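You operate a simulated robot arm through the tools that you are given. There is no shell and no other tool. Be economical: measure what you need, move in short steps, check, and stop when the job is done.

You run a simulated robot arm. Do the job below in one go: nothing can be reset, and whatever is moved stays where it is left.

JOB
Lift the juice jar's lid, empty the jug in and put the lid back.
Fine: the empty jug goes back where it stood.
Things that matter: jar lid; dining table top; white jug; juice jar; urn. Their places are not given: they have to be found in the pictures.

Only the result counts: the job must be done as asked and must still hold three seconds after the hand-in. Knocking over, shifting, dropping, spilling or breaking anything else fails it.

ROBOT AND FRAMES
A 7-joint arm with a two-finger parallel gripper, fixed in place. Base frame: the origin is at the foot of the arm, x ahead of it, y to its left, z up; the work surface is at about z = 0. Lengths are in cm, angles in rad, forces in N, time in s.
With the tool pointing down near the work surface it reaches from about 22 to 58 cm from the base axis. Its first joint turns from -1.152 to 1.152 rad. Payload 2.5 kg.
The TCP is the grasp point between the finger pads, 2.3 cm short of the fingertips. In the tool frame z runs along the fingers and y along their closing line. Largest opening 9.4 cm; finger width 3.8, thickness 1; the body of the gripper, 5.4 by 9.6 cm, starts 3.9 cm behind the TCP.
Orientation is that of the tool frame in the base frame, as a unit quaternion [x, y, z, w]. With the fingers straight down and closing along the base's y, the tool's x points along the base's -x, its y along +y and its z along -z.

CONTROLS
- The arm moves only by the tool drive_tool. Its arguments are lists of equal length, an entry for each row: "translation": the shift along the tool's x, y, z in units of 400 mm (1.0 is 400 mm), a list of three; "delta_rot": the turn, a rotation vector about the tool's x, y, z in units of 90 degrees (1.0 is 90 degrees), a list of three; "jaw": the gripper command, from -1 (fully open) to 1 (shut), values between in proportion. In form: {"translation": [[x, y, z], ...], "delta_rot": [[wx, wy, wz], ...], "jaw": [jaw, ...]}. A call has 1 to 8 rows; each row is the pose to reach, as a shift and turn from the pose commanded when the call began, along the tool's axes at that moment. A call with a number of a shift or a turn outside -1 to 1 is refused whole. Rows are played at 5 a second. More than 5 cm and 0.15 rad between two rows, or a gripper value outside its range, and nothing of the call is played. A pose out of reach is approached as far as the arm can. The call stops where the force on the tool passes 90 N (or 10 N more than at its start, if that is more) or the arm is blocked; 0.2 s more then pass. Each finger travels about 10.8 cm/s and halts on what it meets, pressing with about 21 N; the grip force reading is that of the motor and also rises with nothing between the fingers. The clock runs only during rows and for 0.2 s after the last one: add rows that repeat a pose to give the fingers time. It gives the time, the measured TCP pose, the force on the tool (base axes), the opening and the grip force at its end, in the units of the frame above (readings bear some noise).
- Cameras (640 x 400 px; columns grow to the right, rows downward): "scene" is fixed at [14.14, -42.3, 55.83]; the picture's right is [0.63, -0.77, 0.00], its down [-0.33, -0.27, -0.91] and it looks along [0.70, 0.57, -0.42] (base axes); focal length 214 px, centre (320, 200). "wrist" rides on the gripper at [-3.9, 0, -4.4] in the tool frame; the picture's right is [0.00, -1.00, 0.00], its down [0.97, 0.00, -0.24] and it looks along [0.24, 0.00, 0.97] (tool axes); focal length 218 px, centre (320, 200).
- snapshot(camera): a new picture of that camera. The clock stands still meanwhile.
- pixel_to_xyz(camera, pixels): for up to 12 pixels [column, row] of the newest picture of that camera ("zoom" is the newest enlarged one), the place [x, y, z] in the base frame of the surface seen there, good to about 0.3 cm. The clock stands still meanwhile.
- close_up(camera, box): a new picture of the part [left, top, right, bottom] of that camera's present view, enlarged. The clock stands still meanwhile.
- sign_off(): hands the job in; it is judged then, once.

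Go step by step. Measure first, check grasps and placings, and put right what went wrong. The budget is 80 turns and 34 pictures, counting those below and the enlarged ones. Unless the task says otherwise, let go and move clear before handing in, and close with one line.

The tools are called after ">>>" as name(argument=value, ...) on one line, values as JSON. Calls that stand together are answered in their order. drive_tool: Moves the arm, as the interface text tells. Its arguments: {"type":"object","properties":{"translation":{"type":"array","items":{"type":"array","items":{"type":"number"}}},"delta_rot":{"type":"array","items":{"type":"array","items":{"type":"number"}}},"jaw":{"type":"array","items":{"type":"number"}}},"required":["translation","delta_rot","jaw"]} The other tools are called the same way: snapshot (camera) takes a picture; pixel_to_xyz (camera, pixels) gives the place of the surface under pixels of a picture; close_up (camera, box) takes an enlarged picture of a part of a camera's view; sign_off () hands the job in.

At the start:

```text
time_s: 0.0
eef_pos: [25.4, -11.12, 57.58]
orientation: [-0.002, 1.0, 0.0, 0.0]
wrist_force: [-0.1, -0.7, -0.2]
opening: 9.41
finger_force: 0.0
```

scene: 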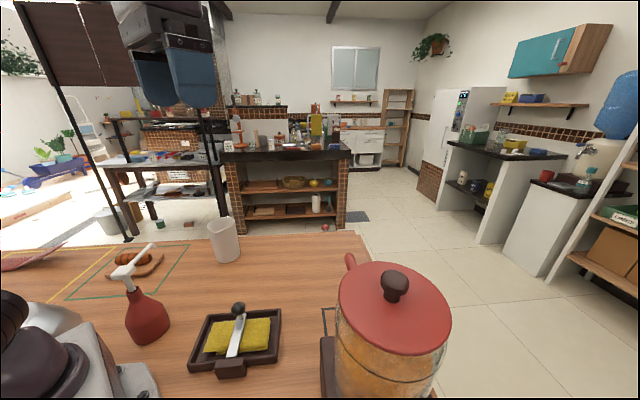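
wrist: 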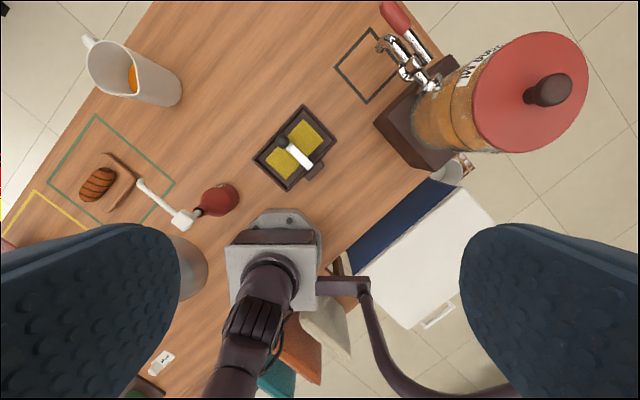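

The wrist picture shows the jug with juice at about (130,72) and the jar with the red lid at (530,92), its dark knob near (548,90). I'll measure these points first.

>>> pixel_to_xyz(camera="wrist", pixels=[[548, 88], [505, 110], [575, 60], [520, 145], [90, 42], [125, 50], [110, 90], [180, 95], [132, 75], [440, 150], [300, 110], [230, 60]])

>>> pixel_to_xyz(camera="scene", pixels=[[395, 278], [400, 290], [345, 300], [445, 310], [390, 345], [395, 262], [222, 222], [210, 230], [236, 225], [225, 258], [350, 262], [390, 380]])

>>> close_up(camera="wrist", box=[340, 0, 640, 190])

>>> close_up(camera="wrist", box=[40, 0, 280, 150])

```text
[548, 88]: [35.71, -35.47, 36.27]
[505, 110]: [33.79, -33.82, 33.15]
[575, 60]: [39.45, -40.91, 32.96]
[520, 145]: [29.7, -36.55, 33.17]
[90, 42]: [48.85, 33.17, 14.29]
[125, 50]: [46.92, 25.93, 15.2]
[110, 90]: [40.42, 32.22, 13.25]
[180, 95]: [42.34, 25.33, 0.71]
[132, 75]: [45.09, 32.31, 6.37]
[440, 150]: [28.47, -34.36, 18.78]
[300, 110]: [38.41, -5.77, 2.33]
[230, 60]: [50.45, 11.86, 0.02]
```

```text
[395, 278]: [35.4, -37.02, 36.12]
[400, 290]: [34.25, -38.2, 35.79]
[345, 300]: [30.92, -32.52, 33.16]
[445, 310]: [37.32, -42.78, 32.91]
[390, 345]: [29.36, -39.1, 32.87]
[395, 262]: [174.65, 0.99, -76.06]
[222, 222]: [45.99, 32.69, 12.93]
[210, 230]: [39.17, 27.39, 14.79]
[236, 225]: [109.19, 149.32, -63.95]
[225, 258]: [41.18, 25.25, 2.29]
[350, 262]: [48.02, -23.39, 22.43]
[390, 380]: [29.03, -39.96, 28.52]
```

```text
2.11 times, centred on (490, 95) of wrist
```

zoom: 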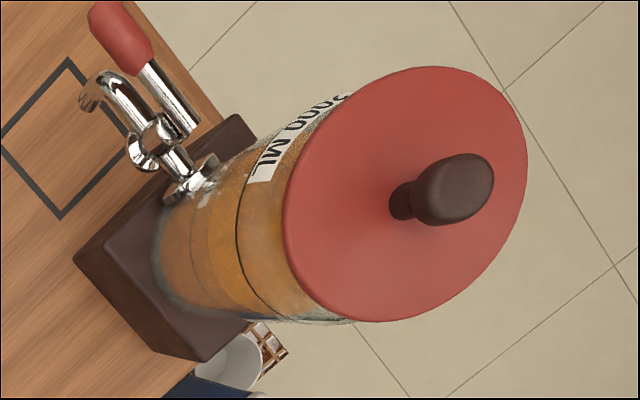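

```text
2.67 times, centred on (160, 75) of wrist
```

zoom: 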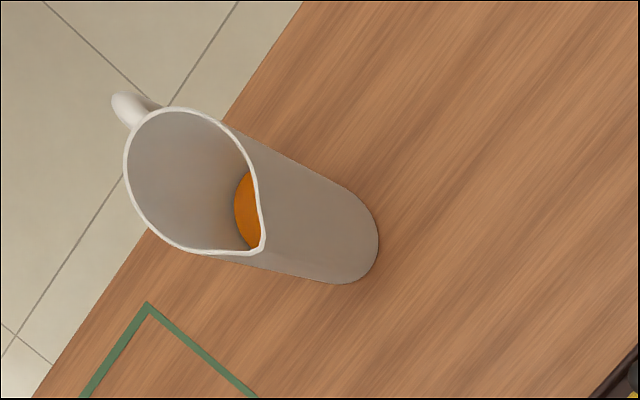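

The jug's handle points to the upper left, zoom (130,108), and its spout to the lower right, zoom (262,248). I'll measure the jug rim, the handle and the lid rim.

>>> pixel_to_xyz(camera="zoom", pixels=[[262, 250], [250, 252], [126, 165], [190, 110], [160, 232], [236, 140], [125, 100], [150, 103], [250, 215], [376, 240], [330, 282], [340, 185]])

>>> pixel_to_xyz(camera="wrist", pixels=[[477, 95], [482, 120], [500, 142], [530, 150], [560, 132], [580, 100], [585, 65], [570, 38], [545, 33], [510, 45], [538, 92], [555, 85]])

>>> close_up(camera="scene", box=[180, 190, 280, 280])

>>> close_up(camera="scene", box=[310, 240, 470, 400])

```text
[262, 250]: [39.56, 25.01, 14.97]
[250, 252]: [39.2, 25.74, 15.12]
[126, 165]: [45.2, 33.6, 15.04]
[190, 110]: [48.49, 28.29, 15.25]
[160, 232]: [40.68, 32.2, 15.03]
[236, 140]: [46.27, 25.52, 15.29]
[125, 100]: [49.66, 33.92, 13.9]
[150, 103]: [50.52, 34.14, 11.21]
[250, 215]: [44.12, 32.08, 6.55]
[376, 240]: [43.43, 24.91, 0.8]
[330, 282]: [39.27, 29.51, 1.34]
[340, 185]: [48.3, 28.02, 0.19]
```

```text
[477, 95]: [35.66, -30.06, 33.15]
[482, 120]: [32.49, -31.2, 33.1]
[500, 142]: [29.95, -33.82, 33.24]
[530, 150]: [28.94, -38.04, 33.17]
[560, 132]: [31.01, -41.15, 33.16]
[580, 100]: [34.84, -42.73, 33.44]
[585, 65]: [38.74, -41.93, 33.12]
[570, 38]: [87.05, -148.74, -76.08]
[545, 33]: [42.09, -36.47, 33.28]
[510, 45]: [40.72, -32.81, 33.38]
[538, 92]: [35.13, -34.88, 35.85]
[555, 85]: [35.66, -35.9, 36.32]
```

```text
4.44 times, centred on (230, 235) of scene
```

zoom: 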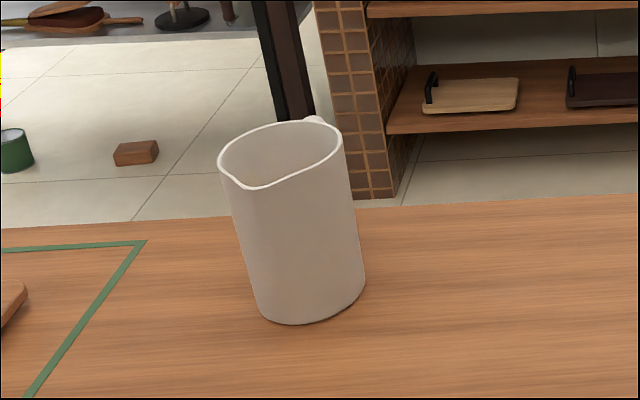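

```text
2.50 times, centred on (390, 320) of scene
```

zoom: 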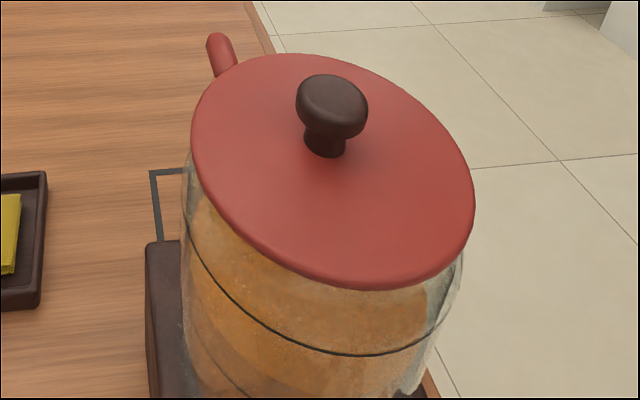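

The lid's centre is about (35.5, -36.4) with its top at z 33.2 and the knob top at about 36.4. The jug axis is about (44.0, 29.3), radius 4.45, rim at z 15.2, spout facing the base. I'll go above the knob first.

>>> drive_tool(translation=[[-0.036, -0.09, 0.056], [-0.072, -0.18, 0.111], [-0.108, -0.271, 0.167], [-0.144, -0.361, 0.223], [-0.18, -0.452, 0.279], [-0.216, -0.542, 0.334], [-0.2525, -0.6325, 0.39], [-0.2525, -0.6325, 0.39]], delta_rot=[[0, 0, 0], [0, 0, 0], [0, 0, 0], [0, 0, 0], [0, 0, 0], [0, 0, 0], [0, 0, 0], [0, 0, 0]], jaw=[-1, -1, -1, -1, -1, -0.6, -0.3, -0.3])

>>> snapshot(camera="wrist")

```text
time_s: 1.8
eef_pos: [35.64, -36.23, 41.91]
orientation: [-0.001, 1.0, 0.0, 0.0]
wrist_force: [0.3, -0.9, 0.0]
opening: 6.11
finger_force: 0.0
```

```text
27 pictures are left
```

wrist: 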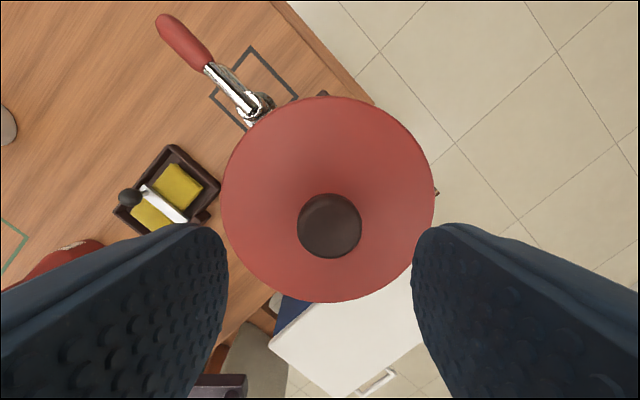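

The knob is at about px (329,226), so its centre is about (35.8, -36.6). I'll descend to TCP z 35.8 and close on it.

>>> drive_tool(translation=[[-0.004, -0.009, 0.06], [-0.004, -0.009, 0.11], [-0.004, -0.009, 0.1525], [-0.004, -0.009, 0.1525], [-0.004, -0.009, 0.1525], [-0.004, -0.009, 0.1525], [-0.004, -0.009, 0.1525]], delta_rot=[[0, 0, 0], [0, 0, 0], [0, 0, 0], [0, 0, 0], [0, 0, 0], [0, 0, 0], [0, 0, 0]], jaw=[-0.3, -0.3, -0.3, -0.3, 1, 1, 1])

```text
time_s: 3.4
eef_pos: [35.75, -36.67, 35.96]
orientation: [-0.001, 1.0, 0.0, 0.0]
wrist_force: [0.1, 0.0, -0.2]
opening: 3.23
finger_force: 20.5
```

The fingers hold the knob at opening 3.23. I'll lift the lid straight up.

>>> drive_tool(translation=[[0, 0, -0.02], [0, 0, -0.06], [0, 0, -0.12], [0, 0, -0.2], [0, 0, -0.25], [0, 0, -0.25]], delta_rot=[[0, 0, 0], [0, 0, 0], [0, 0, 0], [0, 0, 0], [0, 0, 0], [0, 0, 0]], jaw=[1, 1, 1, 1, 1, 1])

>>> snapshot(camera="scene")

```text
time_s: 4.8
eef_pos: [35.68, -36.7, 46.0]
orientation: [0.0, 1.0, 0.0, 0.001]
wrist_force: [0.8, -1.3, -1.2]
opening: 3.26
finger_force: 21.2
```

```text
26 pictures are left
```

scene: 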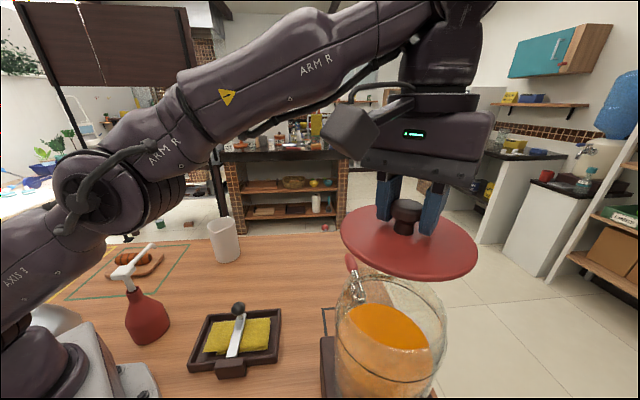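

The lid is up and level. I'll measure the open jar and carry the lid towards a free table spot near (47, 10).

>>> pixel_to_xyz(camera="scene", pixels=[[338, 310], [445, 320], [390, 330], [360, 318], [410, 318], [384, 306], [350, 380]])

>>> drive_tool(translation=[[-0.0275, 0.114, 0], [-0.055, 0.228, 0], [-0.083, 0.342, 0], [-0.11, 0.456, 0], [-0.138, 0.57, 0], [-0.166, 0.684, 0], [-0.194, 0.798, 0], [-0.222, 0.912, 0]], delta_rot=[[0, 0, 0], [0, 0, 0], [0, 0, 0], [0, 0, 0], [0, 0, 0], [0, 0, 0], [0, 0, 0], [0, 0, 0]], jaw=[1, 1, 1, 1, 1, 1, 1, 1])

```text
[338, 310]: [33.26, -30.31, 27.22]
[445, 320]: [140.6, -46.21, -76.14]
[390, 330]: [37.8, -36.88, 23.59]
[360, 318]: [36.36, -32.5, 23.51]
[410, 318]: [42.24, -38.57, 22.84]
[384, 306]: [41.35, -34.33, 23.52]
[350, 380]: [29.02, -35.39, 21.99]
```

```text
time_s: 6.6
eef_pos: [44.68, -0.2, 45.89]
orientation: [0.0, 1.0, 0.0, 0.0]
wrist_force: [-0.5, -0.3, -1.3]
opening: 3.23
finger_force: 20.2
```

The jar's liquid is at z 23.5 and its rim near 32, so there is room. I'll lower the lid towards the free table spot.

>>> drive_tool(translation=[[-0.017, 0.067, 0.09], [-0.035, 0.134, 0.19], [-0.052, 0.2, 0.29], [-0.07, 0.2675, 0.39], [-0.07, 0.2675, 0.5], [-0.07, 0.2675, 0.61], [-0.07, 0.2675, 0.72], [-0.07, 0.2675, 0.84]], delta_rot=[[0, 0, 0], [0, 0, 0], [0, 0, 0], [0, 0, 0], [0, 0, 0], [0, 0, 0], [0, 0, 0], [0, 0, 0]], jaw=[1, 1, 1, 1, 1, 1, 1, 1])

>>> snapshot(camera="scene")

>>> snapshot(camera="wrist")

```text
time_s: 8.4
eef_pos: [47.37, 10.35, 12.14]
orientation: [0.0, 1.0, 0.0, 0.0]
wrist_force: [0.3, 0.4, -0.2]
opening: 3.22
finger_force: 21.4
```

```text
25 pictures are left
```

scene: 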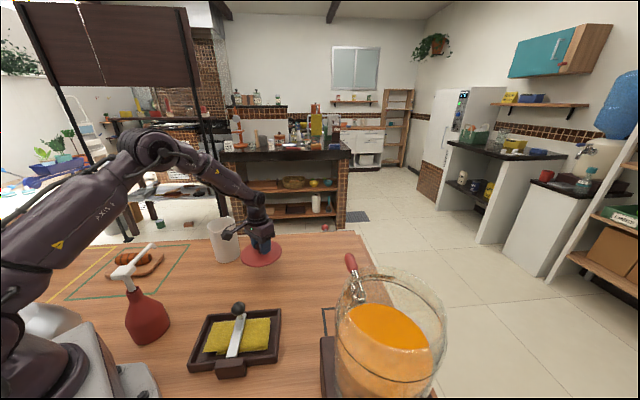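

```text
24 pictures are left
```

wrist: 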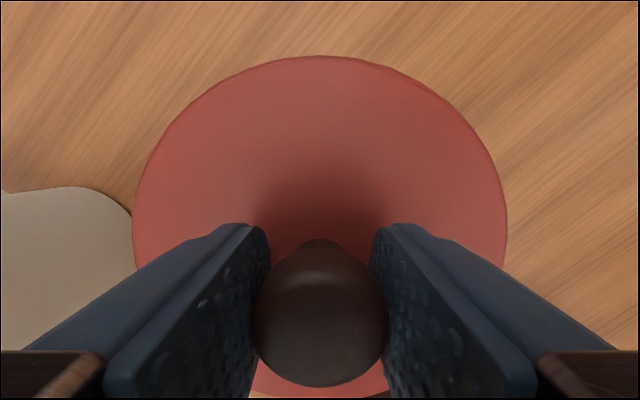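

The spot is free. The jug edge at the wrist picture's left is 8 cm away, so I'll lower the lid slowly until it touches.

>>> drive_tool(translation=[[0, 0, 0.07], [0, 0, 0.14], [0, 0, 0.17], [0, 0, 0.17]], delta_rot=[[0, 0, 0], [0, 0, 0], [0, 0, 0], [0, 0, 0]], jaw=[1, 1, 1, 1])

>>> close_up(camera="scene", box=[200, 200, 320, 280])

```text
time_s: 9.4
eef_pos: [47.26, 10.37, 5.52]
orientation: [-0.001, 1.0, 0.0, 0.0]
wrist_force: [0.0, -0.7, -1.0]
opening: 3.22
finger_force: 20.6
```

```text
5.00 times, centred on (260, 240) of scene
```

zoom: 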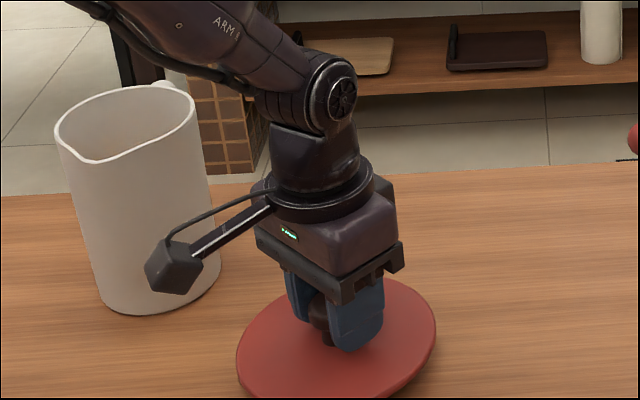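

The force is still near zero, so the lid is not down yet. A box sticks out of the gripper at zoom (175,268), so I'll measure it and go on lowering.

>>> pixel_to_xyz(camera="zoom", pixels=[[160, 265], [190, 260], [180, 290], [200, 260], [240, 215], [290, 235], [340, 250], [345, 330], [240, 360], [430, 320], [145, 275], [265, 195]])

>>> drive_tool(translation=[[0, 0, 0.01], [0, 0, 0.02], [0, 0, 0.026], [0, 0, 0.032]], delta_rot=[[0, 0, 0], [0, 0, 0], [0, 0, 0], [0, 0, 0]], jaw=[1, 1, 1, 1])

```text
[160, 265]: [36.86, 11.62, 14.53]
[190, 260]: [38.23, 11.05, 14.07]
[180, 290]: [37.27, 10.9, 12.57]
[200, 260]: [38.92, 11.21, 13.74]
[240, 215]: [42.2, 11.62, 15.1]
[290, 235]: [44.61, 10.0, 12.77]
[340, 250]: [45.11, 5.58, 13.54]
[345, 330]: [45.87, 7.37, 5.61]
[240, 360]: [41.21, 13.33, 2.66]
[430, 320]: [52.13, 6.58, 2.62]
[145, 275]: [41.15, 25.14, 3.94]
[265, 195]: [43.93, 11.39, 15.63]
```

```text
time_s: 10.4
eef_pos: [47.34, 10.44, 4.16]
orientation: [-0.001, 1.0, 0.0, -0.001]
wrist_force: [-0.3, -0.2, -0.6]
opening: 3.24
finger_force: 20.6
```

The box reaches 10.7 cm along tool +x, 7 to 9.5 cm behind the TCP, which matters for the pour. The lid top is now about z 1.3 with no contact yet, so I'll keep lowering in small steps.

>>> drive_tool(translation=[[0, 0, 0.006], [0, 0, 0.012], [0, 0, 0.018], [0, 0, 0.018]], delta_rot=[[0, 0, 0], [0, 0, 0], [0, 0, 0], [0, 0, 0]], jaw=[1, 1, 1, 1])

>>> close_up(camera="scene", box=[220, 220, 310, 280])

```text
time_s: 11.4
eef_pos: [47.48, 10.46, 3.61]
orientation: [-0.001, 1.0, 0.0, 0.003]
wrist_force: [1.1, 0.6, 24.6]
opening: 3.2
finger_force: 20.8
```

```text
6.67 times, centred on (265, 250) of scene
```

zoom: 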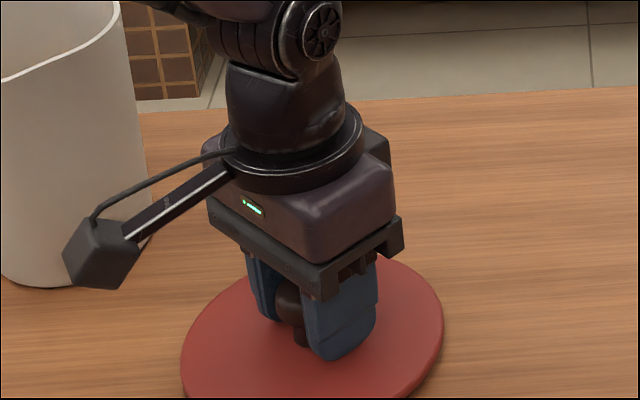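

The lid is on the table, with 24.6 N of contact at TCP z 3.61. I'll open and rise.

>>> drive_tool(translation=[[0, 0, 0.008], [0, 0, 0.008], [0, 0, 0.008], [0, 0, -0.08], [0, 0, -0.19], [0, 0, -0.3], [0, 0, -0.42], [0, 0, -0.54]], delta_rot=[[0, 0, 0], [0, 0, 0], [0, 0, 0], [0, 0, 0], [0, 0, 0], [0, 0, 0], [0, 0, 0], [0, 0, 0]], jaw=[1, -0.3, -0.3, -0.3, -0.3, -0.3, -0.6, -1])

>>> snapshot(camera="wrist")

```text
time_s: 13.2
eef_pos: [47.46, 10.64, 25.14]
orientation: [0.0, 1.0, 0.0, -0.002]
wrist_force: [-0.3, -0.5, 0.4]
opening: 9.42
finger_force: 0.1
```

```text
21 pictures are left
```

wrist: 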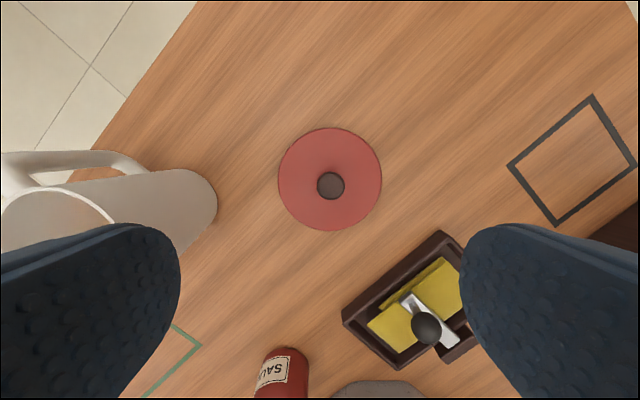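

The lid lies flat at wrist (330,178). The camera box would hang in the pour stream with the natural wrist turn, so I'll rise and try the wrist turned about 140° so that it faces away from the base.

>>> drive_tool(translation=[[0, 0, -0.05], [0, 0, -0.1], [0, 0, -0.15], [0, 0, -0.2], [0, 0, -0.25], [0, 0, -0.3], [0, 0, -0.35], [0, 0, -0.375]], delta_rot=[[0, 0, 0.095], [0, 0, 0.19], [0, 0, 0.285], [0, 0, 0.38], [0, 0, 0.475], [0, 0, 0.57], [0, 0, 0.665], [0, 0, 0.76]], jaw=[-1, -1, -1, -1, -1, -1, -1, -1])

```text
time_s: 15.0
eef_pos: [47.54, 10.6, 40.14]
orientation: [0.563, 0.826, 0.0, 0.0]
wrist_force: [0.9, -0.1, -0.2]
opening: 9.41
finger_force: 0.0
```

The turn works so far, with tool x at 111°. I'll go on to about 42°, the jug's handle-spout line.

>>> drive_tool(translation=[[0, 0, 0], [0, 0, 0], [0, 0, 0], [0, 0, 0], [0, 0, 0], [0, 0, 0], [0, 0, 0], [0, 0, 0]], delta_rot=[[0, 0, 0.095], [0, 0, 0.19], [0, 0, 0.285], [0, 0, 0.38], [0, 0, 0.475], [0, 0, 0.57], [0, 0, 0.665], [0, 0, 0.76]], jaw=[-1, -1, -1, -1, -1, -1, -1, -1])

```text
time_s: 16.8
eef_pos: [47.39, 10.47, 39.97]
orientation: [0.93, 0.368, 0.001, 0.0]
wrist_force: [0.5, 0.6, 0.3]
opening: 9.4
finger_force: 0.0
```

The flipped orientation is reached, with tool x at 43°. I'll move above the jug and look.

>>> drive_tool(translation=[[0.043, -0.067, 0.06], [0.086, -0.134, 0.12], [0.13, -0.2, 0.18], [0.173, -0.267, 0.25], [0.216, -0.334, 0.32], [0.259, -0.401, 0.4], [0.259, -0.401, 0.44], [0.259, -0.401, 0.44]], delta_rot=[[0, 0, 0], [0, 0, 0], [0, 0, 0], [0, 0, 0], [0, 0, 0], [0, 0, 0], [0, 0, 0], [0, 0, 0]], jaw=[-1, -1, -1, -1, -1, -1, -1, -1])

>>> snapshot(camera="wrist")

>>> close_up(camera="scene", box=[160, 140, 300, 280])

```text
time_s: 18.6
eef_pos: [43.92, 29.17, 22.18]
orientation: [0.93, 0.369, 0.0, 0.0]
wrist_force: [-0.4, 0.8, 0.8]
opening: 9.4
finger_force: 0.2
```

```text
20 pictures are left
```

wrist: 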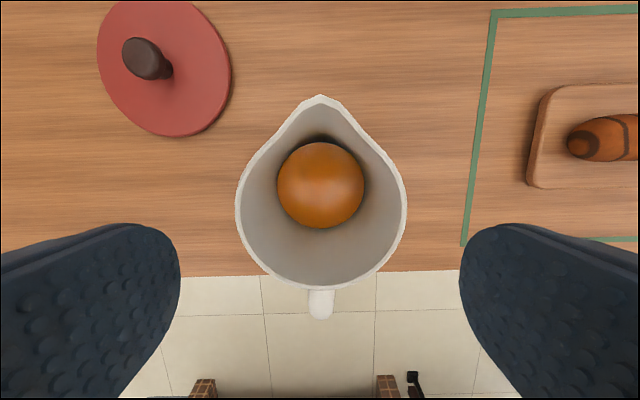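

```text
2.86 times, centred on (230, 210) of scene
```

zoom: 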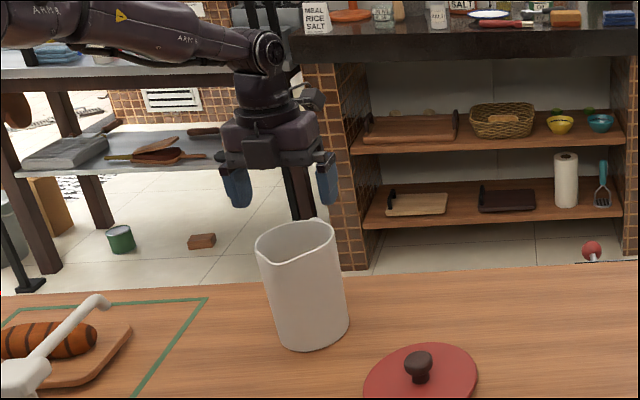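

The jug lines up in the wrist picture, with spout (320,95), handle (320,305) and rim edges at columns 236 and 407. I need its exact width, because the opening is only 9.4 cm.

>>> close_up(camera="wrist", box=[220, 85, 420, 325])

>>> pixel_to_xyz(camera="wrist", pixels=[[238, 210], [237, 200], [405, 210], [406, 200], [320, 287], [320, 98], [320, 295], [320, 315], [260, 155], [382, 155], [265, 265], [378, 265]])

```text
1.67 times, centred on (320, 205) of wrist
```

zoom: 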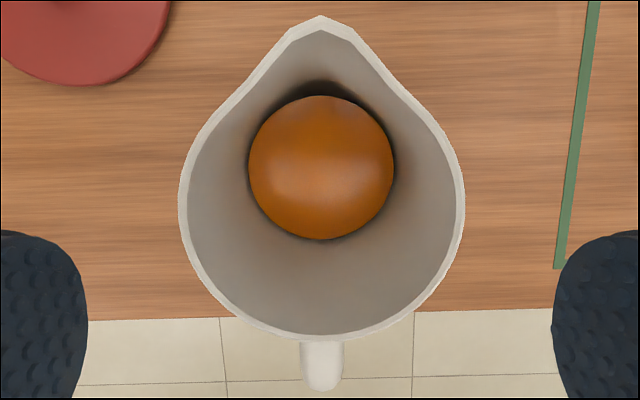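

```text
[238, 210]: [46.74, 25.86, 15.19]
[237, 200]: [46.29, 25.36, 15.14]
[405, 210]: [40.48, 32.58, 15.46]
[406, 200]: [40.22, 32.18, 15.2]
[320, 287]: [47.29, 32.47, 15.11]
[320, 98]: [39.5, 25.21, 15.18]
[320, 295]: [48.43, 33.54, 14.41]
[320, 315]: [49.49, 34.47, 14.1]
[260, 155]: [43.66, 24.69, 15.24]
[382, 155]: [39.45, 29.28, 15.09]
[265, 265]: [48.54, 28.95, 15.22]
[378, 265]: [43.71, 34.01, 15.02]
```

The rim's outer width is about 9.15 cm, so the clearance is 0.1 cm a side and centring matters. The rim midpoint is 1 to 1.5 px right of the finger midpoint, so I'll shift about 0.08 cm, go just above the rim and look again.

>>> drive_tool(translation=[[0.002, -0.002, 0.04], [0.002, -0.002, 0.085], [0.002, -0.002, 0.1], [0.002, -0.002, 0.1]], delta_rot=[[0, 0, 0], [0, 0, 0], [0, 0, 0], [0, 0, 0]], jaw=[-1, -1, -1, -1])

>>> snapshot(camera="wrist")

>>> close_up(camera="scene", box=[190, 170, 260, 270])

```text
time_s: 19.6
eef_pos: [44.0, 29.31, 18.32]
orientation: [0.93, 0.369, 0.0, -0.001]
wrist_force: [0.5, -0.3, 0.7]
opening: 9.4
finger_force: 0.0
```

```text
17 pictures are left
```

wrist: 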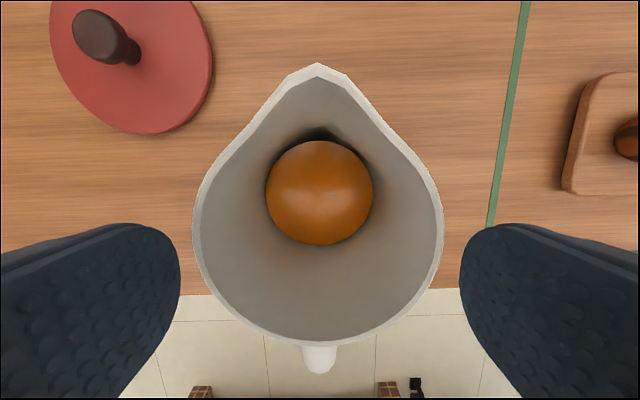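

```text
4.00 times, centred on (225, 220) of scene
```

zoom: 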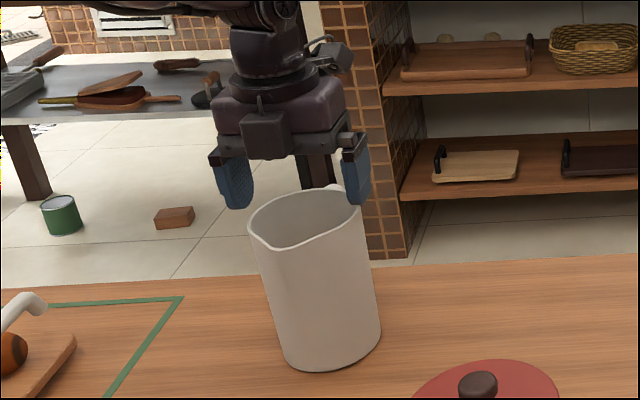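

Now the rim spans columns 192 to 443, midpoint 317.5, against the fingers' 320, so I overshot by about 0.09 cm. I'll correct half a millimetre or so and go down in small steps past the rim, watching the force.

>>> drive_tool(translation=[[0.0, 0.002, 0.0], [0.0, 0.002, 0.01], [0.0, 0.002, 0.02], [0.0, 0.002, 0.025], [0, 0.002, 0.03], [0, 0.002, 0.03]], delta_rot=[[0, 0, 0], [0, 0, 0], [0, 0, 0], [0, 0, 0], [0, 0, 0], [0, 0, 0]], jaw=[-1, -1, -1, -1, -1, -1])

>>> snapshot(camera="wrist")

```text
time_s: 21.0
eef_pos: [44.05, 29.29, 17.36]
orientation: [0.929, 0.37, 0.001, 0.0]
wrist_force: [-3.6, -2.1, 9.4]
opening: 9.4
finger_force: 0.0
```

```text
15 pictures are left
```

wrist: 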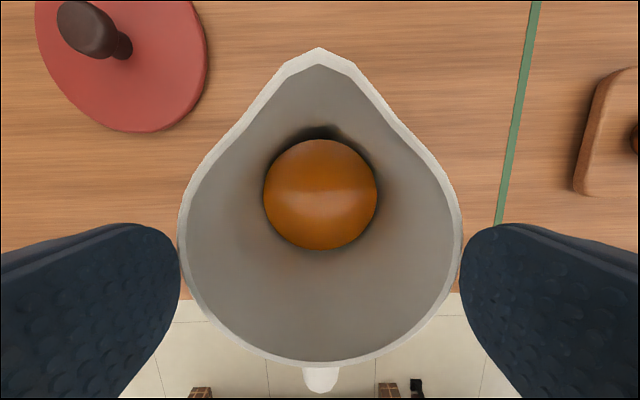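

There is a 9.4 N touch at z 17.36 and the rim spans columns 178 to 462 against the finger gap 180 to 460, so the jug is too wide to straddle. I'll back up and use the handle instead, measuring the gripper's underside from the last zoom.

>>> drive_tool(translation=[[0, 0, -0.02], [0, 0, -0.06], [0, 0, -0.12]], delta_rot=[[0, 0, 0], [0, 0, 0], [0, 0, 0]], jaw=[-1, -1, -1])

>>> pixel_to_xyz(camera="zoom", pixels=[[265, 150], [265, 120], [285, 150], [310, 148], [240, 158], [225, 160], [345, 145], [237, 200], [345, 165], [355, 200], [320, 55], [265, 156]])

>>> close_up(camera="wrist", box=[160, 40, 480, 400])

```text
time_s: 21.8
eef_pos: [44.0, 29.33, 22.09]
orientation: [0.929, 0.369, -0.001, 0.0]
wrist_force: [-0.3, 0.6, 0.3]
opening: 9.38
finger_force: 0.0
```

```text
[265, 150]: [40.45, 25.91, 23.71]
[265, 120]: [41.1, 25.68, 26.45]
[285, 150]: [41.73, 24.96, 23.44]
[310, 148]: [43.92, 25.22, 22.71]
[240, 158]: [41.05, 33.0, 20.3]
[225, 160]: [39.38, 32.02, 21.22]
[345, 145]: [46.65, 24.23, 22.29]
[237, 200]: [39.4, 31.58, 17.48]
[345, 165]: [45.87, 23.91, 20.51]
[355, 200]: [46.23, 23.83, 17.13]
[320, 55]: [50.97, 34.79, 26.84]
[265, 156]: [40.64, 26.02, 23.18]
```

```text
1.11 times, centred on (320, 220) of wrist
```

zoom: 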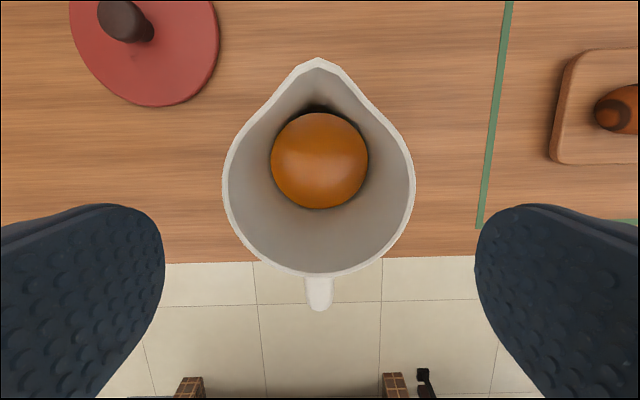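

The jug did not move visibly, and the handle lies on the tool x axis (column 320). I'll shift 7.2 cm outward along tool x with the jaw half open and see whether the arm reaches.

>>> drive_tool(translation=[[0.09, 0, 0], [0.18, 0, 0], [0.18, 0, 0.03], [0.18, 0, 0.03]], delta_rot=[[0, 0, 0], [0, 0, 0], [0, 0, 0], [0, 0, 0]], jaw=[-0.5, -0.2, -0.2, -0.2])

>>> snapshot(camera="wrist")

```text
time_s: 22.8
eef_pos: [49.2, 34.27, 20.91]
orientation: [0.93, 0.368, -0.001, 0.0]
wrist_force: [0.1, -0.5, -0.7]
opening: 5.63
finger_force: 0.1
out of reach, approached as far as the arm can: row 2
```

```text
13 pictures are left
```

wrist: 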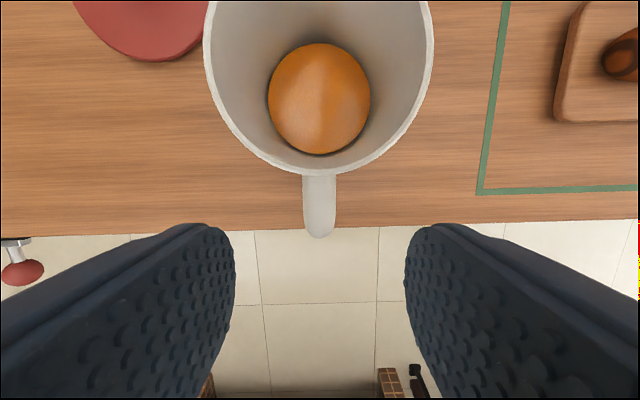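

The arm reaches (49.2, 34.3), and the handle (columns 303 to 337) is centred between the fingers at rows 175 to 238. I'll descend around it to z 12.8.

>>> drive_tool(translation=[[0, 0, 0.07], [0, 0, 0.14], [0, 0, 0.18], [0, 0, 0.2025], [0, 0, 0.2025]], delta_rot=[[0, 0, 0], [0, 0, 0], [0, 0, 0], [0, 0, 0], [0, 0, 0]], jaw=[-0.2, -0.2, -0.2, -0.2, -0.2])

>>> snapshot(camera="wrist")

>>> close_up(camera="scene", box=[190, 170, 270, 270])

```text
time_s: 24.0
eef_pos: [49.25, 34.18, 12.65]
orientation: [0.93, 0.369, 0.0, 0.0]
wrist_force: [-0.6, -0.2, 0.2]
opening: 5.65
finger_force: 0.1
```

```text
12 pictures are left
```

wrist: 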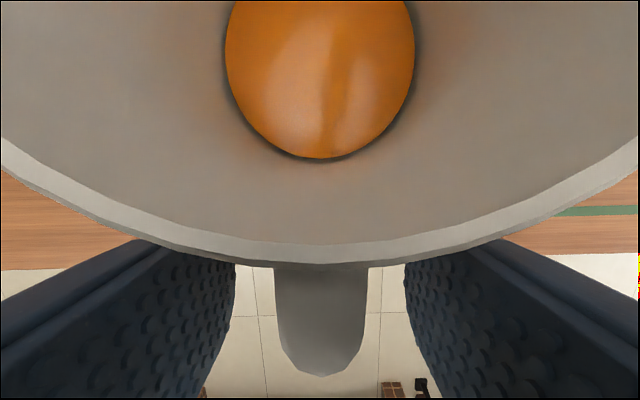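

```text
4.00 times, centred on (230, 220) of scene
```

zoom: 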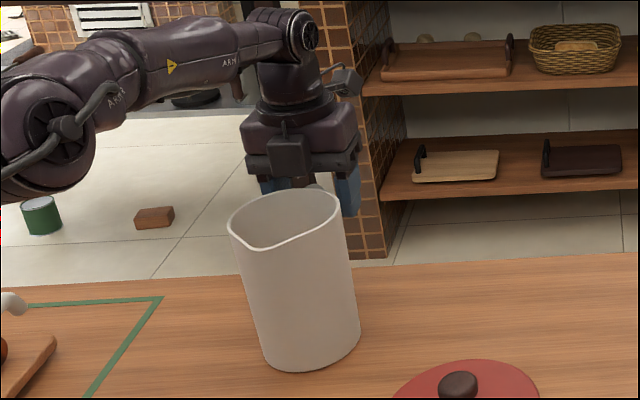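

The fingers straddle the handle (columns 275 to 367, centred) and the palm clears the rim. I'll go 0.5 cm lower and close.

>>> drive_tool(translation=[[0, 0, 0.0125], [0, 0, 0.0125], [0, 0, 0.0125], [0, 0, 0.0125], [0, 0, 0.0125], [0, 0, 0.0125]], delta_rot=[[0, 0, 0], [0, 0, 0], [0, 0, 0], [0, 0, 0], [0, 0, 0], [0, 0, 0]], jaw=[-0.2, 0.3, 1, 1, 1, 1])

```text
time_s: 25.4
eef_pos: [49.3, 34.37, 12.1]
orientation: [0.929, 0.369, 0.0, 0.0]
wrist_force: [0.1, 1.0, -0.6]
opening: 1.87
finger_force: 21.3
```

The handle is gripped at opening 1.87. I'll lift gently and check for tilt.

>>> drive_tool(translation=[[0, 0, -0.01], [0, 0, -0.03], [0, 0, -0.06], [0, 0, -0.1], [0, 0, -0.1]], delta_rot=[[0, 0, 0], [0, 0, 0], [0, 0, 0], [0, 0, 0], [0, 0, 0]], jaw=[1, 1, 1, 1, 1])

>>> close_up(camera="scene", box=[190, 170, 270, 270])

```text
time_s: 26.6
eef_pos: [49.32, 34.26, 16.32]
orientation: [0.93, 0.368, 0.0, 0.0]
wrist_force: [-0.5, -0.9, -5.1]
opening: 1.86
finger_force: 20.7
```

```text
4.00 times, centred on (230, 220) of scene
```

zoom: 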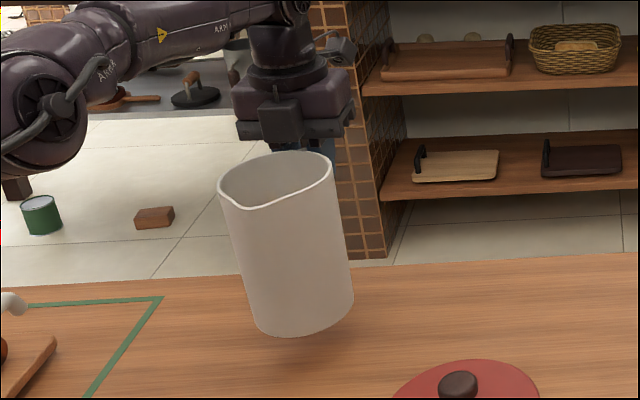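

The jug hangs upright with about 5 N of load and no slip. I'll rise while tilting it 40°, which is still well short of pouring.

>>> drive_tool(translation=[[0, 0, -0.11], [0, 0, -0.22], [0, 0, -0.33], [0, 0, -0.44], [0, 0, -0.55], [0, 0, -0.66], [0, 0, -0.66]], delta_rot=[[0, 0.074, 0], [0, 0.148, 0], [0, 0.222, 0], [0, 0.296, 0], [0, 0.37, 0], [0, 0.444, 0], [0, 0.444, 0]], jaw=[1, 1, 1, 1, 1, 1, 1])

>>> snapshot(camera="scene")

```text
time_s: 28.2
eef_pos: [49.31, 34.28, 42.37]
orientation: [0.873, 0.346, 0.319, -0.126]
wrist_force: [-1.3, 0.1, -4.2]
opening: 1.85
finger_force: 20.7
```

```text
9 pictures are left
```

scene: 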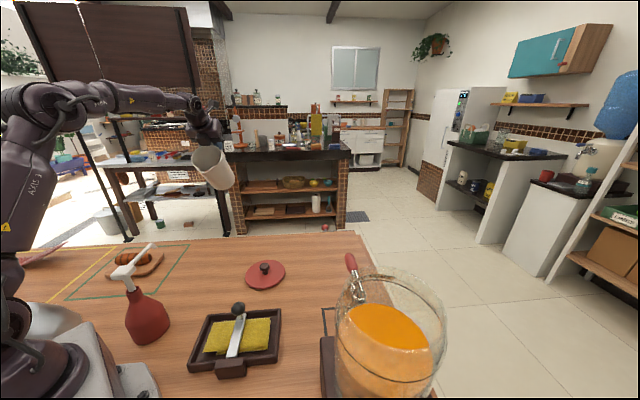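

The jug is tilted about 40° with the grip firm. I'll carry it towards the jar in three straight parts while turning the heading.

>>> drive_tool(translation=[[-0.06, 0.0773, -0.0542], [-0.12, 0.1547, -0.1083], [-0.18, 0.232, -0.1625], [-0.24, 0.3093, -0.2167], [-0.3, 0.3867, -0.2708], [-0.36, 0.464, -0.325]], delta_rot=[[-0.0352, 0, 0.0419], [-0.0704, 0, 0.0839], [-0.1056, 0, 0.1258], [-0.1408, 0, 0.1677], [-0.176, 0, 0.2097], [-0.2112, 0, 0.2516]], jaw=[1, 1, 1, 1, 1, 1])

```text
time_s: 29.6
eef_pos: [47.91, 7.47, 43.25]
orientation: [0.933, 0.111, 0.339, -0.039]
wrist_force: [0.0, 0.3, -5.3]
opening: 1.85
finger_force: 21.4
```

The heading is 13.6° as planned. I'll play the next part.

>>> drive_tool(translation=[[-0.0228, 0.1072, -0.0227], [-0.0457, 0.2143, -0.0453], [-0.0685, 0.3215, -0.068], [-0.0913, 0.4287, -0.0907], [-0.1142, 0.5358, -0.1133], [-0.137, 0.643, -0.136]], delta_rot=[[-0.0352, 0, 0.0419], [-0.0704, 0, 0.0839], [-0.1056, 0, 0.1258], [-0.1408, 0, 0.1677], [-0.176, 0, 0.2097], [-0.2112, 0, 0.2516]], jaw=[1, 1, 1, 1, 1, 1])

```text
time_s: 31.0
eef_pos: [46.41, -19.31, 44.0]
orientation: [0.931, -0.129, 0.338, 0.046]
wrist_force: [0.4, 0.5, -4.8]
opening: 1.88
finger_force: 20.9
```

The heading is -15.8°. For the last sweep I'll first rise 4.5 cm so the jug's lower wall clears the jar rim, then swing until the lip is over the jar.

>>> drive_tool(translation=[[0.072, 0, -0.086], [0.0918, 0.1096, -0.0694], [0.1116, 0.2192, -0.0529], [0.1313, 0.3287, -0.0363], [0.1511, 0.4383, -0.0198], [0.1709, 0.5479, -0.0032], [0.1907, 0.6575, 0.0133], [0.1907, 0.6575, 0.0133]], delta_rot=[[0, 0, 0], [-0.0356, 0, 0.0424], [-0.0712, 0, 0.0848], [-0.1068, 0, 0.1273], [-0.1424, 0, 0.1697], [-0.178, 0, 0.2121], [-0.2136, 0, 0.2545], [-0.2136, 0, 0.2545]], jaw=[1, 1, 1, 1, 1, 1, 1, 1])

>>> snapshot(camera="scene")

```text
time_s: 32.8
eef_pos: [44.85, -44.7, 48.13]
orientation: [0.869, -0.36, 0.316, 0.126]
wrist_force: [-0.6, -0.9, -4.9]
opening: 1.88
finger_force: 20.8
out of reach, approached as far as the arm can: row 7, 8
```

```text
8 pictures are left
```

scene: 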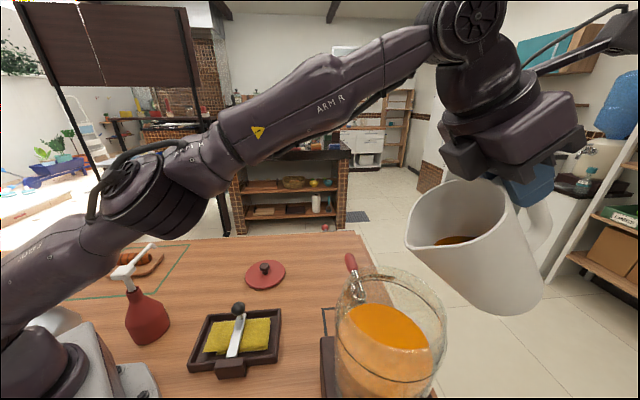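

The reach ended slightly short at r 63.3. I'll measure the lip at scene (411,246) and the jar rim.

>>> pixel_to_xyz(camera="scene", pixels=[[411, 246], [409, 243], [420, 248], [455, 240], [392, 272], [337, 308], [446, 318], [350, 285], [430, 285], [520, 312], [470, 310], [376, 270]])

```text
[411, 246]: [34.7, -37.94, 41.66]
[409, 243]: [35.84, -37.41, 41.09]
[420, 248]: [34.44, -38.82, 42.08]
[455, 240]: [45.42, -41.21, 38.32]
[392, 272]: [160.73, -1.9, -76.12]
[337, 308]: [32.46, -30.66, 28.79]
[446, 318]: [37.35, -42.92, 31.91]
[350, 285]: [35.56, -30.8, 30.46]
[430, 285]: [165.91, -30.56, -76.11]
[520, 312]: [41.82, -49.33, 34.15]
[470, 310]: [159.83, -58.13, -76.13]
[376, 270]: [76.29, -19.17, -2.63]
```

The spout tip is near (36, -37) at z about 41, over the jar's middle. I'll tilt on to about 55°, bringing the lip lower.

>>> drive_tool(translation=[[-0.007, 0, -0.002], [-0.015, 0, -0.004], [-0.022, 0, -0.006], [-0.029, 0, -0.008], [-0.029, 0, -0.008]], delta_rot=[[0, 0.042, 0], [0, 0.083, 0], [0, 0.125, 0], [0, 0.1667, 0], [0, 0.1667, 0]], jaw=[1, 1, 1, 1, 1])

```text
time_s: 34.0
eef_pos: [43.93, -44.02, 47.68]
orientation: [0.817, -0.343, 0.427, 0.18]
wrist_force: [-0.3, -0.7, -4.9]
opening: 1.88
finger_force: 21.8
```

The commanded pose matches the measured one, with the tilt at 55° and the lip near r 52, z 38.5. I'll tilt on slowly to 70°, keeping the lip in place.

>>> drive_tool(translation=[[-0.002, 0, -0.0145], [-0.005, 0, -0.029], [-0.008, 0, -0.0435], [-0.011, 0, -0.058], [-0.014, 0, -0.0725], [-0.014, 0, -0.0725], [-0.014, 0, -0.0725], [-0.014, 0, -0.0725]], delta_rot=[[0, 0.033, 0], [0, 0.067, 0], [0, 0.1, 0], [0, 0.133, 0], [0, 0.1667, 0], [0, 0.1667, 0], [0, 0.1667, 0], [0, 0.1667, 0]], jaw=[1, 1, 1, 1, 1, 1, 1, 1])

>>> snapshot(camera="scene")

```text
time_s: 35.8
eef_pos: [42.08, -42.2, 48.91]
orientation: [0.754, -0.318, 0.529, 0.223]
wrist_force: [-1.1, -0.1, -2.3]
opening: 1.88
finger_force: 20.9
```

```text
7 pictures are left
```

scene: 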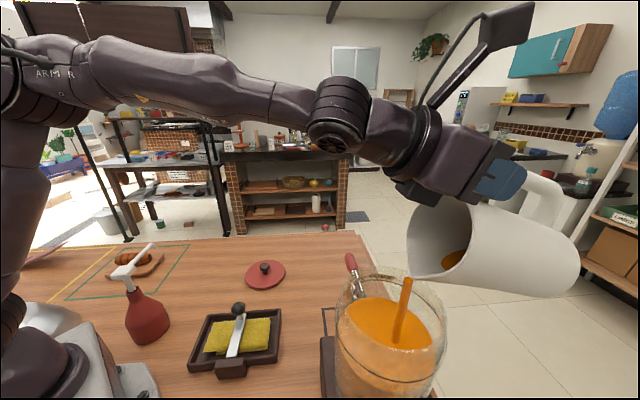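

The juice pours from scene (408,280) straight into the jar. I'll tilt on to 85° and wait.

>>> drive_tool(translation=[[-0.0005, 0, -0.0186], [-0.001, 0, -0.0372], [-0.002, 0, -0.0558], [-0.003, 0, -0.0744], [-0.0045, 0, -0.093], [-0.0045, 0, -0.093], [-0.0045, 0, -0.093], [-0.0045, 0, -0.093]], delta_rot=[[0, 0.033, 0], [0, 0.067, 0], [0, 0.1, 0], [0, 0.133, 0], [0, 0.1667, 0], [0, 0.1667, 0], [0, 0.1667, 0], [0, 0.1667, 0]], jaw=[1, 1, 1, 1, 1, 1, 1, 1])

```text
time_s: 37.6
eef_pos: [39.4, -39.57, 50.03]
orientation: [0.68, -0.287, 0.622, 0.264]
wrist_force: [-0.2, 0.3, -2.3]
opening: 1.87
finger_force: 21.2
out of reach, approached as far as the arm can: row 2, 3
```

The load is down to about 2.3 N, so the jug is nearly empty. I'll tilt to 105° to drain it and wait.

>>> drive_tool(translation=[[0.001, 0, -0.023], [0.002, 0, -0.046], [0.003, 0, -0.069], [0.004, 0, -0.092], [0.005, 0, -0.113], [0.005, 0, -0.113], [0.005, 0, -0.113], [0.005, 0, -0.113]], delta_rot=[[0, 0.045, 0], [0, 0.089, 0], [0, 0.133, 0], [0, 0.178, 0], [0, 0.222, 0], [0, 0.222, 0], [0, 0.222, 0], [0, 0.222, 0]], jaw=[1, 1, 1, 1, 1, 1, 1, 1])

>>> snapshot(camera="scene")

```text
time_s: 39.4
eef_pos: [36.58, -37.87, 50.45]
orientation: [0.589, -0.256, 0.704, 0.303]
wrist_force: [-0.6, 0.6, -1.0]
opening: 1.86
finger_force: 21.0
out of reach, approached as far as the arm can: row 4, 5, 6, 7, 8
```

```text
6 pictures are left
```

scene: 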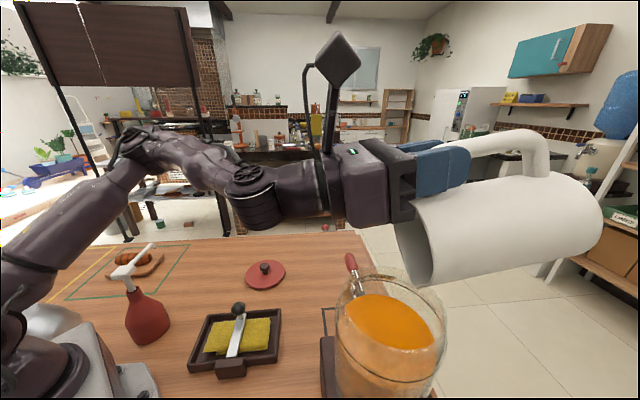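

The tilt is about 100° and no stream is visible at the lip (430,280). I'll wait for the last drops and look closely.

>>> drive_tool(translation=[[0, 0, 0], [0, 0, 0], [0, 0, 0], [0, 0, 0], [0, 0, 0], [0, 0, 0], [0, 0, 0], [0, 0, 0]], delta_rot=[[0, 0, 0], [0, 0, 0], [0, 0, 0], [0, 0, 0], [0, 0, 0], [0, 0, 0], [0, 0, 0], [0, 0, 0]], jaw=[1, 1, 1, 1, 1, 1, 1, 1])

>>> close_up(camera="scene", box=[320, 180, 480, 380])

```text
time_s: 41.2
eef_pos: [36.56, -37.85, 50.42]
orientation: [0.589, -0.256, 0.705, 0.303]
wrist_force: [-0.2, 0.1, -1.8]
opening: 1.87
finger_force: 20.6
```

```text
2.00 times, centred on (400, 280) of scene
```

zoom: 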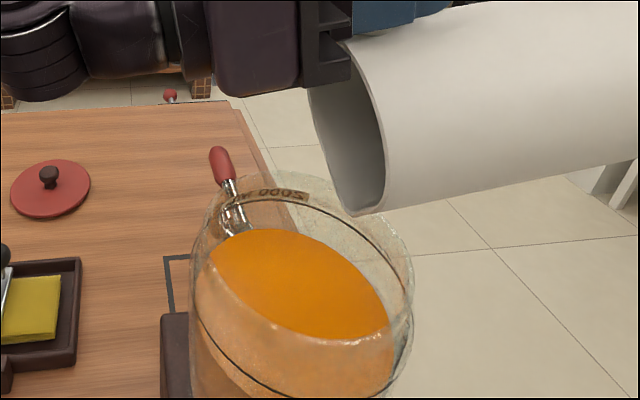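

The jug is empty and nothing was spilled. I'll untilt to 60° over the jar, keeping the lip above the opening.

>>> drive_tool(translation=[[-0.0055, 0, 0.0337], [-0.011, 0, 0.0673], [-0.0165, 0, 0.101], [-0.022, 0, 0.1347], [-0.0275, 0, 0.1683], [-0.033, 0, 0.202], [-0.033, 0, 0.202]], delta_rot=[[0, -0.074, 0], [0, -0.148, 0], [0, -0.222, 0], [0, -0.296, 0], [0, -0.37, 0], [0, -0.4444, 0], [0, -0.4444, 0]], jaw=[1, 1, 1, 1, 1, 1, 1])

```text
time_s: 42.8
eef_pos: [42.0, -43.96, 50.61]
orientation: [0.794, -0.345, 0.46, 0.198]
wrist_force: [-0.5, 0.4, -1.8]
opening: 1.87
finger_force: 21.0
```

The tilt is now 60° and the whole jug is above the jar rim. I'll carry it back in three parts.

>>> drive_tool(translation=[[-0.0365, -0.0813, -0.0632], [-0.073, -0.1625, -0.1263], [-0.1095, -0.2438, -0.1895], [-0.146, -0.325, -0.2527], [-0.1825, -0.4063, -0.3158], [-0.219, -0.4875, -0.379]], delta_rot=[[0.0483, 0, -0.0279], [0.0967, 0, -0.0558], [0.145, 0, -0.0837], [0.1933, 0, -0.1116], [0.2417, 0, -0.1395], [0.29, 0, -0.1674]], jaw=[1, 1, 1, 1, 1, 1])

```text
time_s: 44.2
eef_pos: [44.31, -17.81, 50.64]
orientation: [0.855, -0.126, 0.497, 0.072]
wrist_force: [0.1, 0.2, -1.2]
opening: 1.89
finger_force: 20.7
```

The heading is -17° as planned. I'll play the second part.

>>> drive_tool(translation=[[-0.011, -0.1071, -0.019], [-0.022, -0.2142, -0.038], [-0.033, -0.3213, -0.057], [-0.044, -0.4283, -0.076], [-0.055, -0.5354, -0.095], [-0.066, -0.6425, -0.114]], delta_rot=[[0.0483, 0, -0.0279], [0.0967, 0, -0.0558], [0.145, 0, -0.0837], [0.1933, 0, -0.1116], [0.2417, 0, -0.1395], [0.29, 0, -0.1674]], jaw=[1, 1, 1, 1, 1, 1])

```text
time_s: 45.6
eef_pos: [46.68, 8.42, 50.71]
orientation: [0.859, 0.102, 0.499, -0.059]
wrist_force: [0.4, -0.1, -2.1]
opening: 1.86
finger_force: 20.5
```

The heading is 13.6°. I'll play the last part to above the jug's place, coming down 6 cm.

>>> drive_tool(translation=[[-0.0038, -0.1021, 0.0435], [-0.0075, -0.2042, 0.087], [-0.0113, -0.3063, 0.1305], [-0.015, -0.4083, 0.174], [-0.0188, -0.5104, 0.2175], [-0.0225, -0.6125, 0.261], [-0.0225, -0.6125, 0.261]], delta_rot=[[0.0475, 0, -0.0274], [0.095, 0, -0.0548], [0.1425, 0, -0.0823], [0.19, 0, -0.1097], [0.2375, 0, -0.1371], [0.285, 0, -0.1645], [0.285, 0, -0.1645]], jaw=[1, 1, 1, 1, 1, 1, 1])

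```text
time_s: 47.2
eef_pos: [49.49, 34.13, 44.77]
orientation: [0.804, 0.319, 0.467, -0.183]
wrist_force: [0.0, 0.0, -1.6]
opening: 1.88
finger_force: 20.9
```

The jug is back above its place at heading 43.5°. I'll set it upright while coming down to z 20.

>>> drive_tool(translation=[[-0.0771, -0.001, 0.045], [-0.1543, -0.002, 0.09], [-0.2314, -0.003, 0.135], [-0.3086, -0.004, 0.18], [-0.3857, -0.005, 0.225], [-0.4629, -0.005, 0.27], [-0.54, -0.005, 0.315], [-0.54, -0.005, 0.315]], delta_rot=[[0, -0.0948, 0], [0, -0.1897, 0], [0, -0.2845, 0], [0, -0.3794, 0], [0, -0.4742, 0], [0, -0.5691, 0], [0, -0.664, 0], [0, -0.664, 0]], jaw=[1, 1, 1, 1, 1, 1, 1, 1])

>>> close_up(camera="scene", box=[190, 170, 270, 270])

```text
time_s: 49.0
eef_pos: [49.31, 34.37, 19.55]
orientation: [0.93, 0.366, 0.003, 0.0]
wrist_force: [0.8, -0.2, -1.4]
opening: 1.87
finger_force: 21.0
```

```text
4.00 times, centred on (230, 220) of scene
```

zoom: 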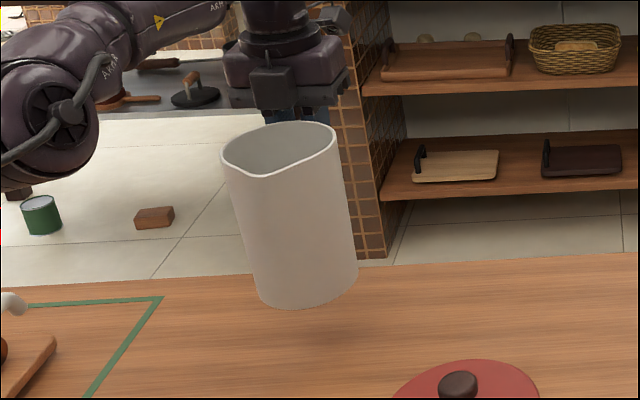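

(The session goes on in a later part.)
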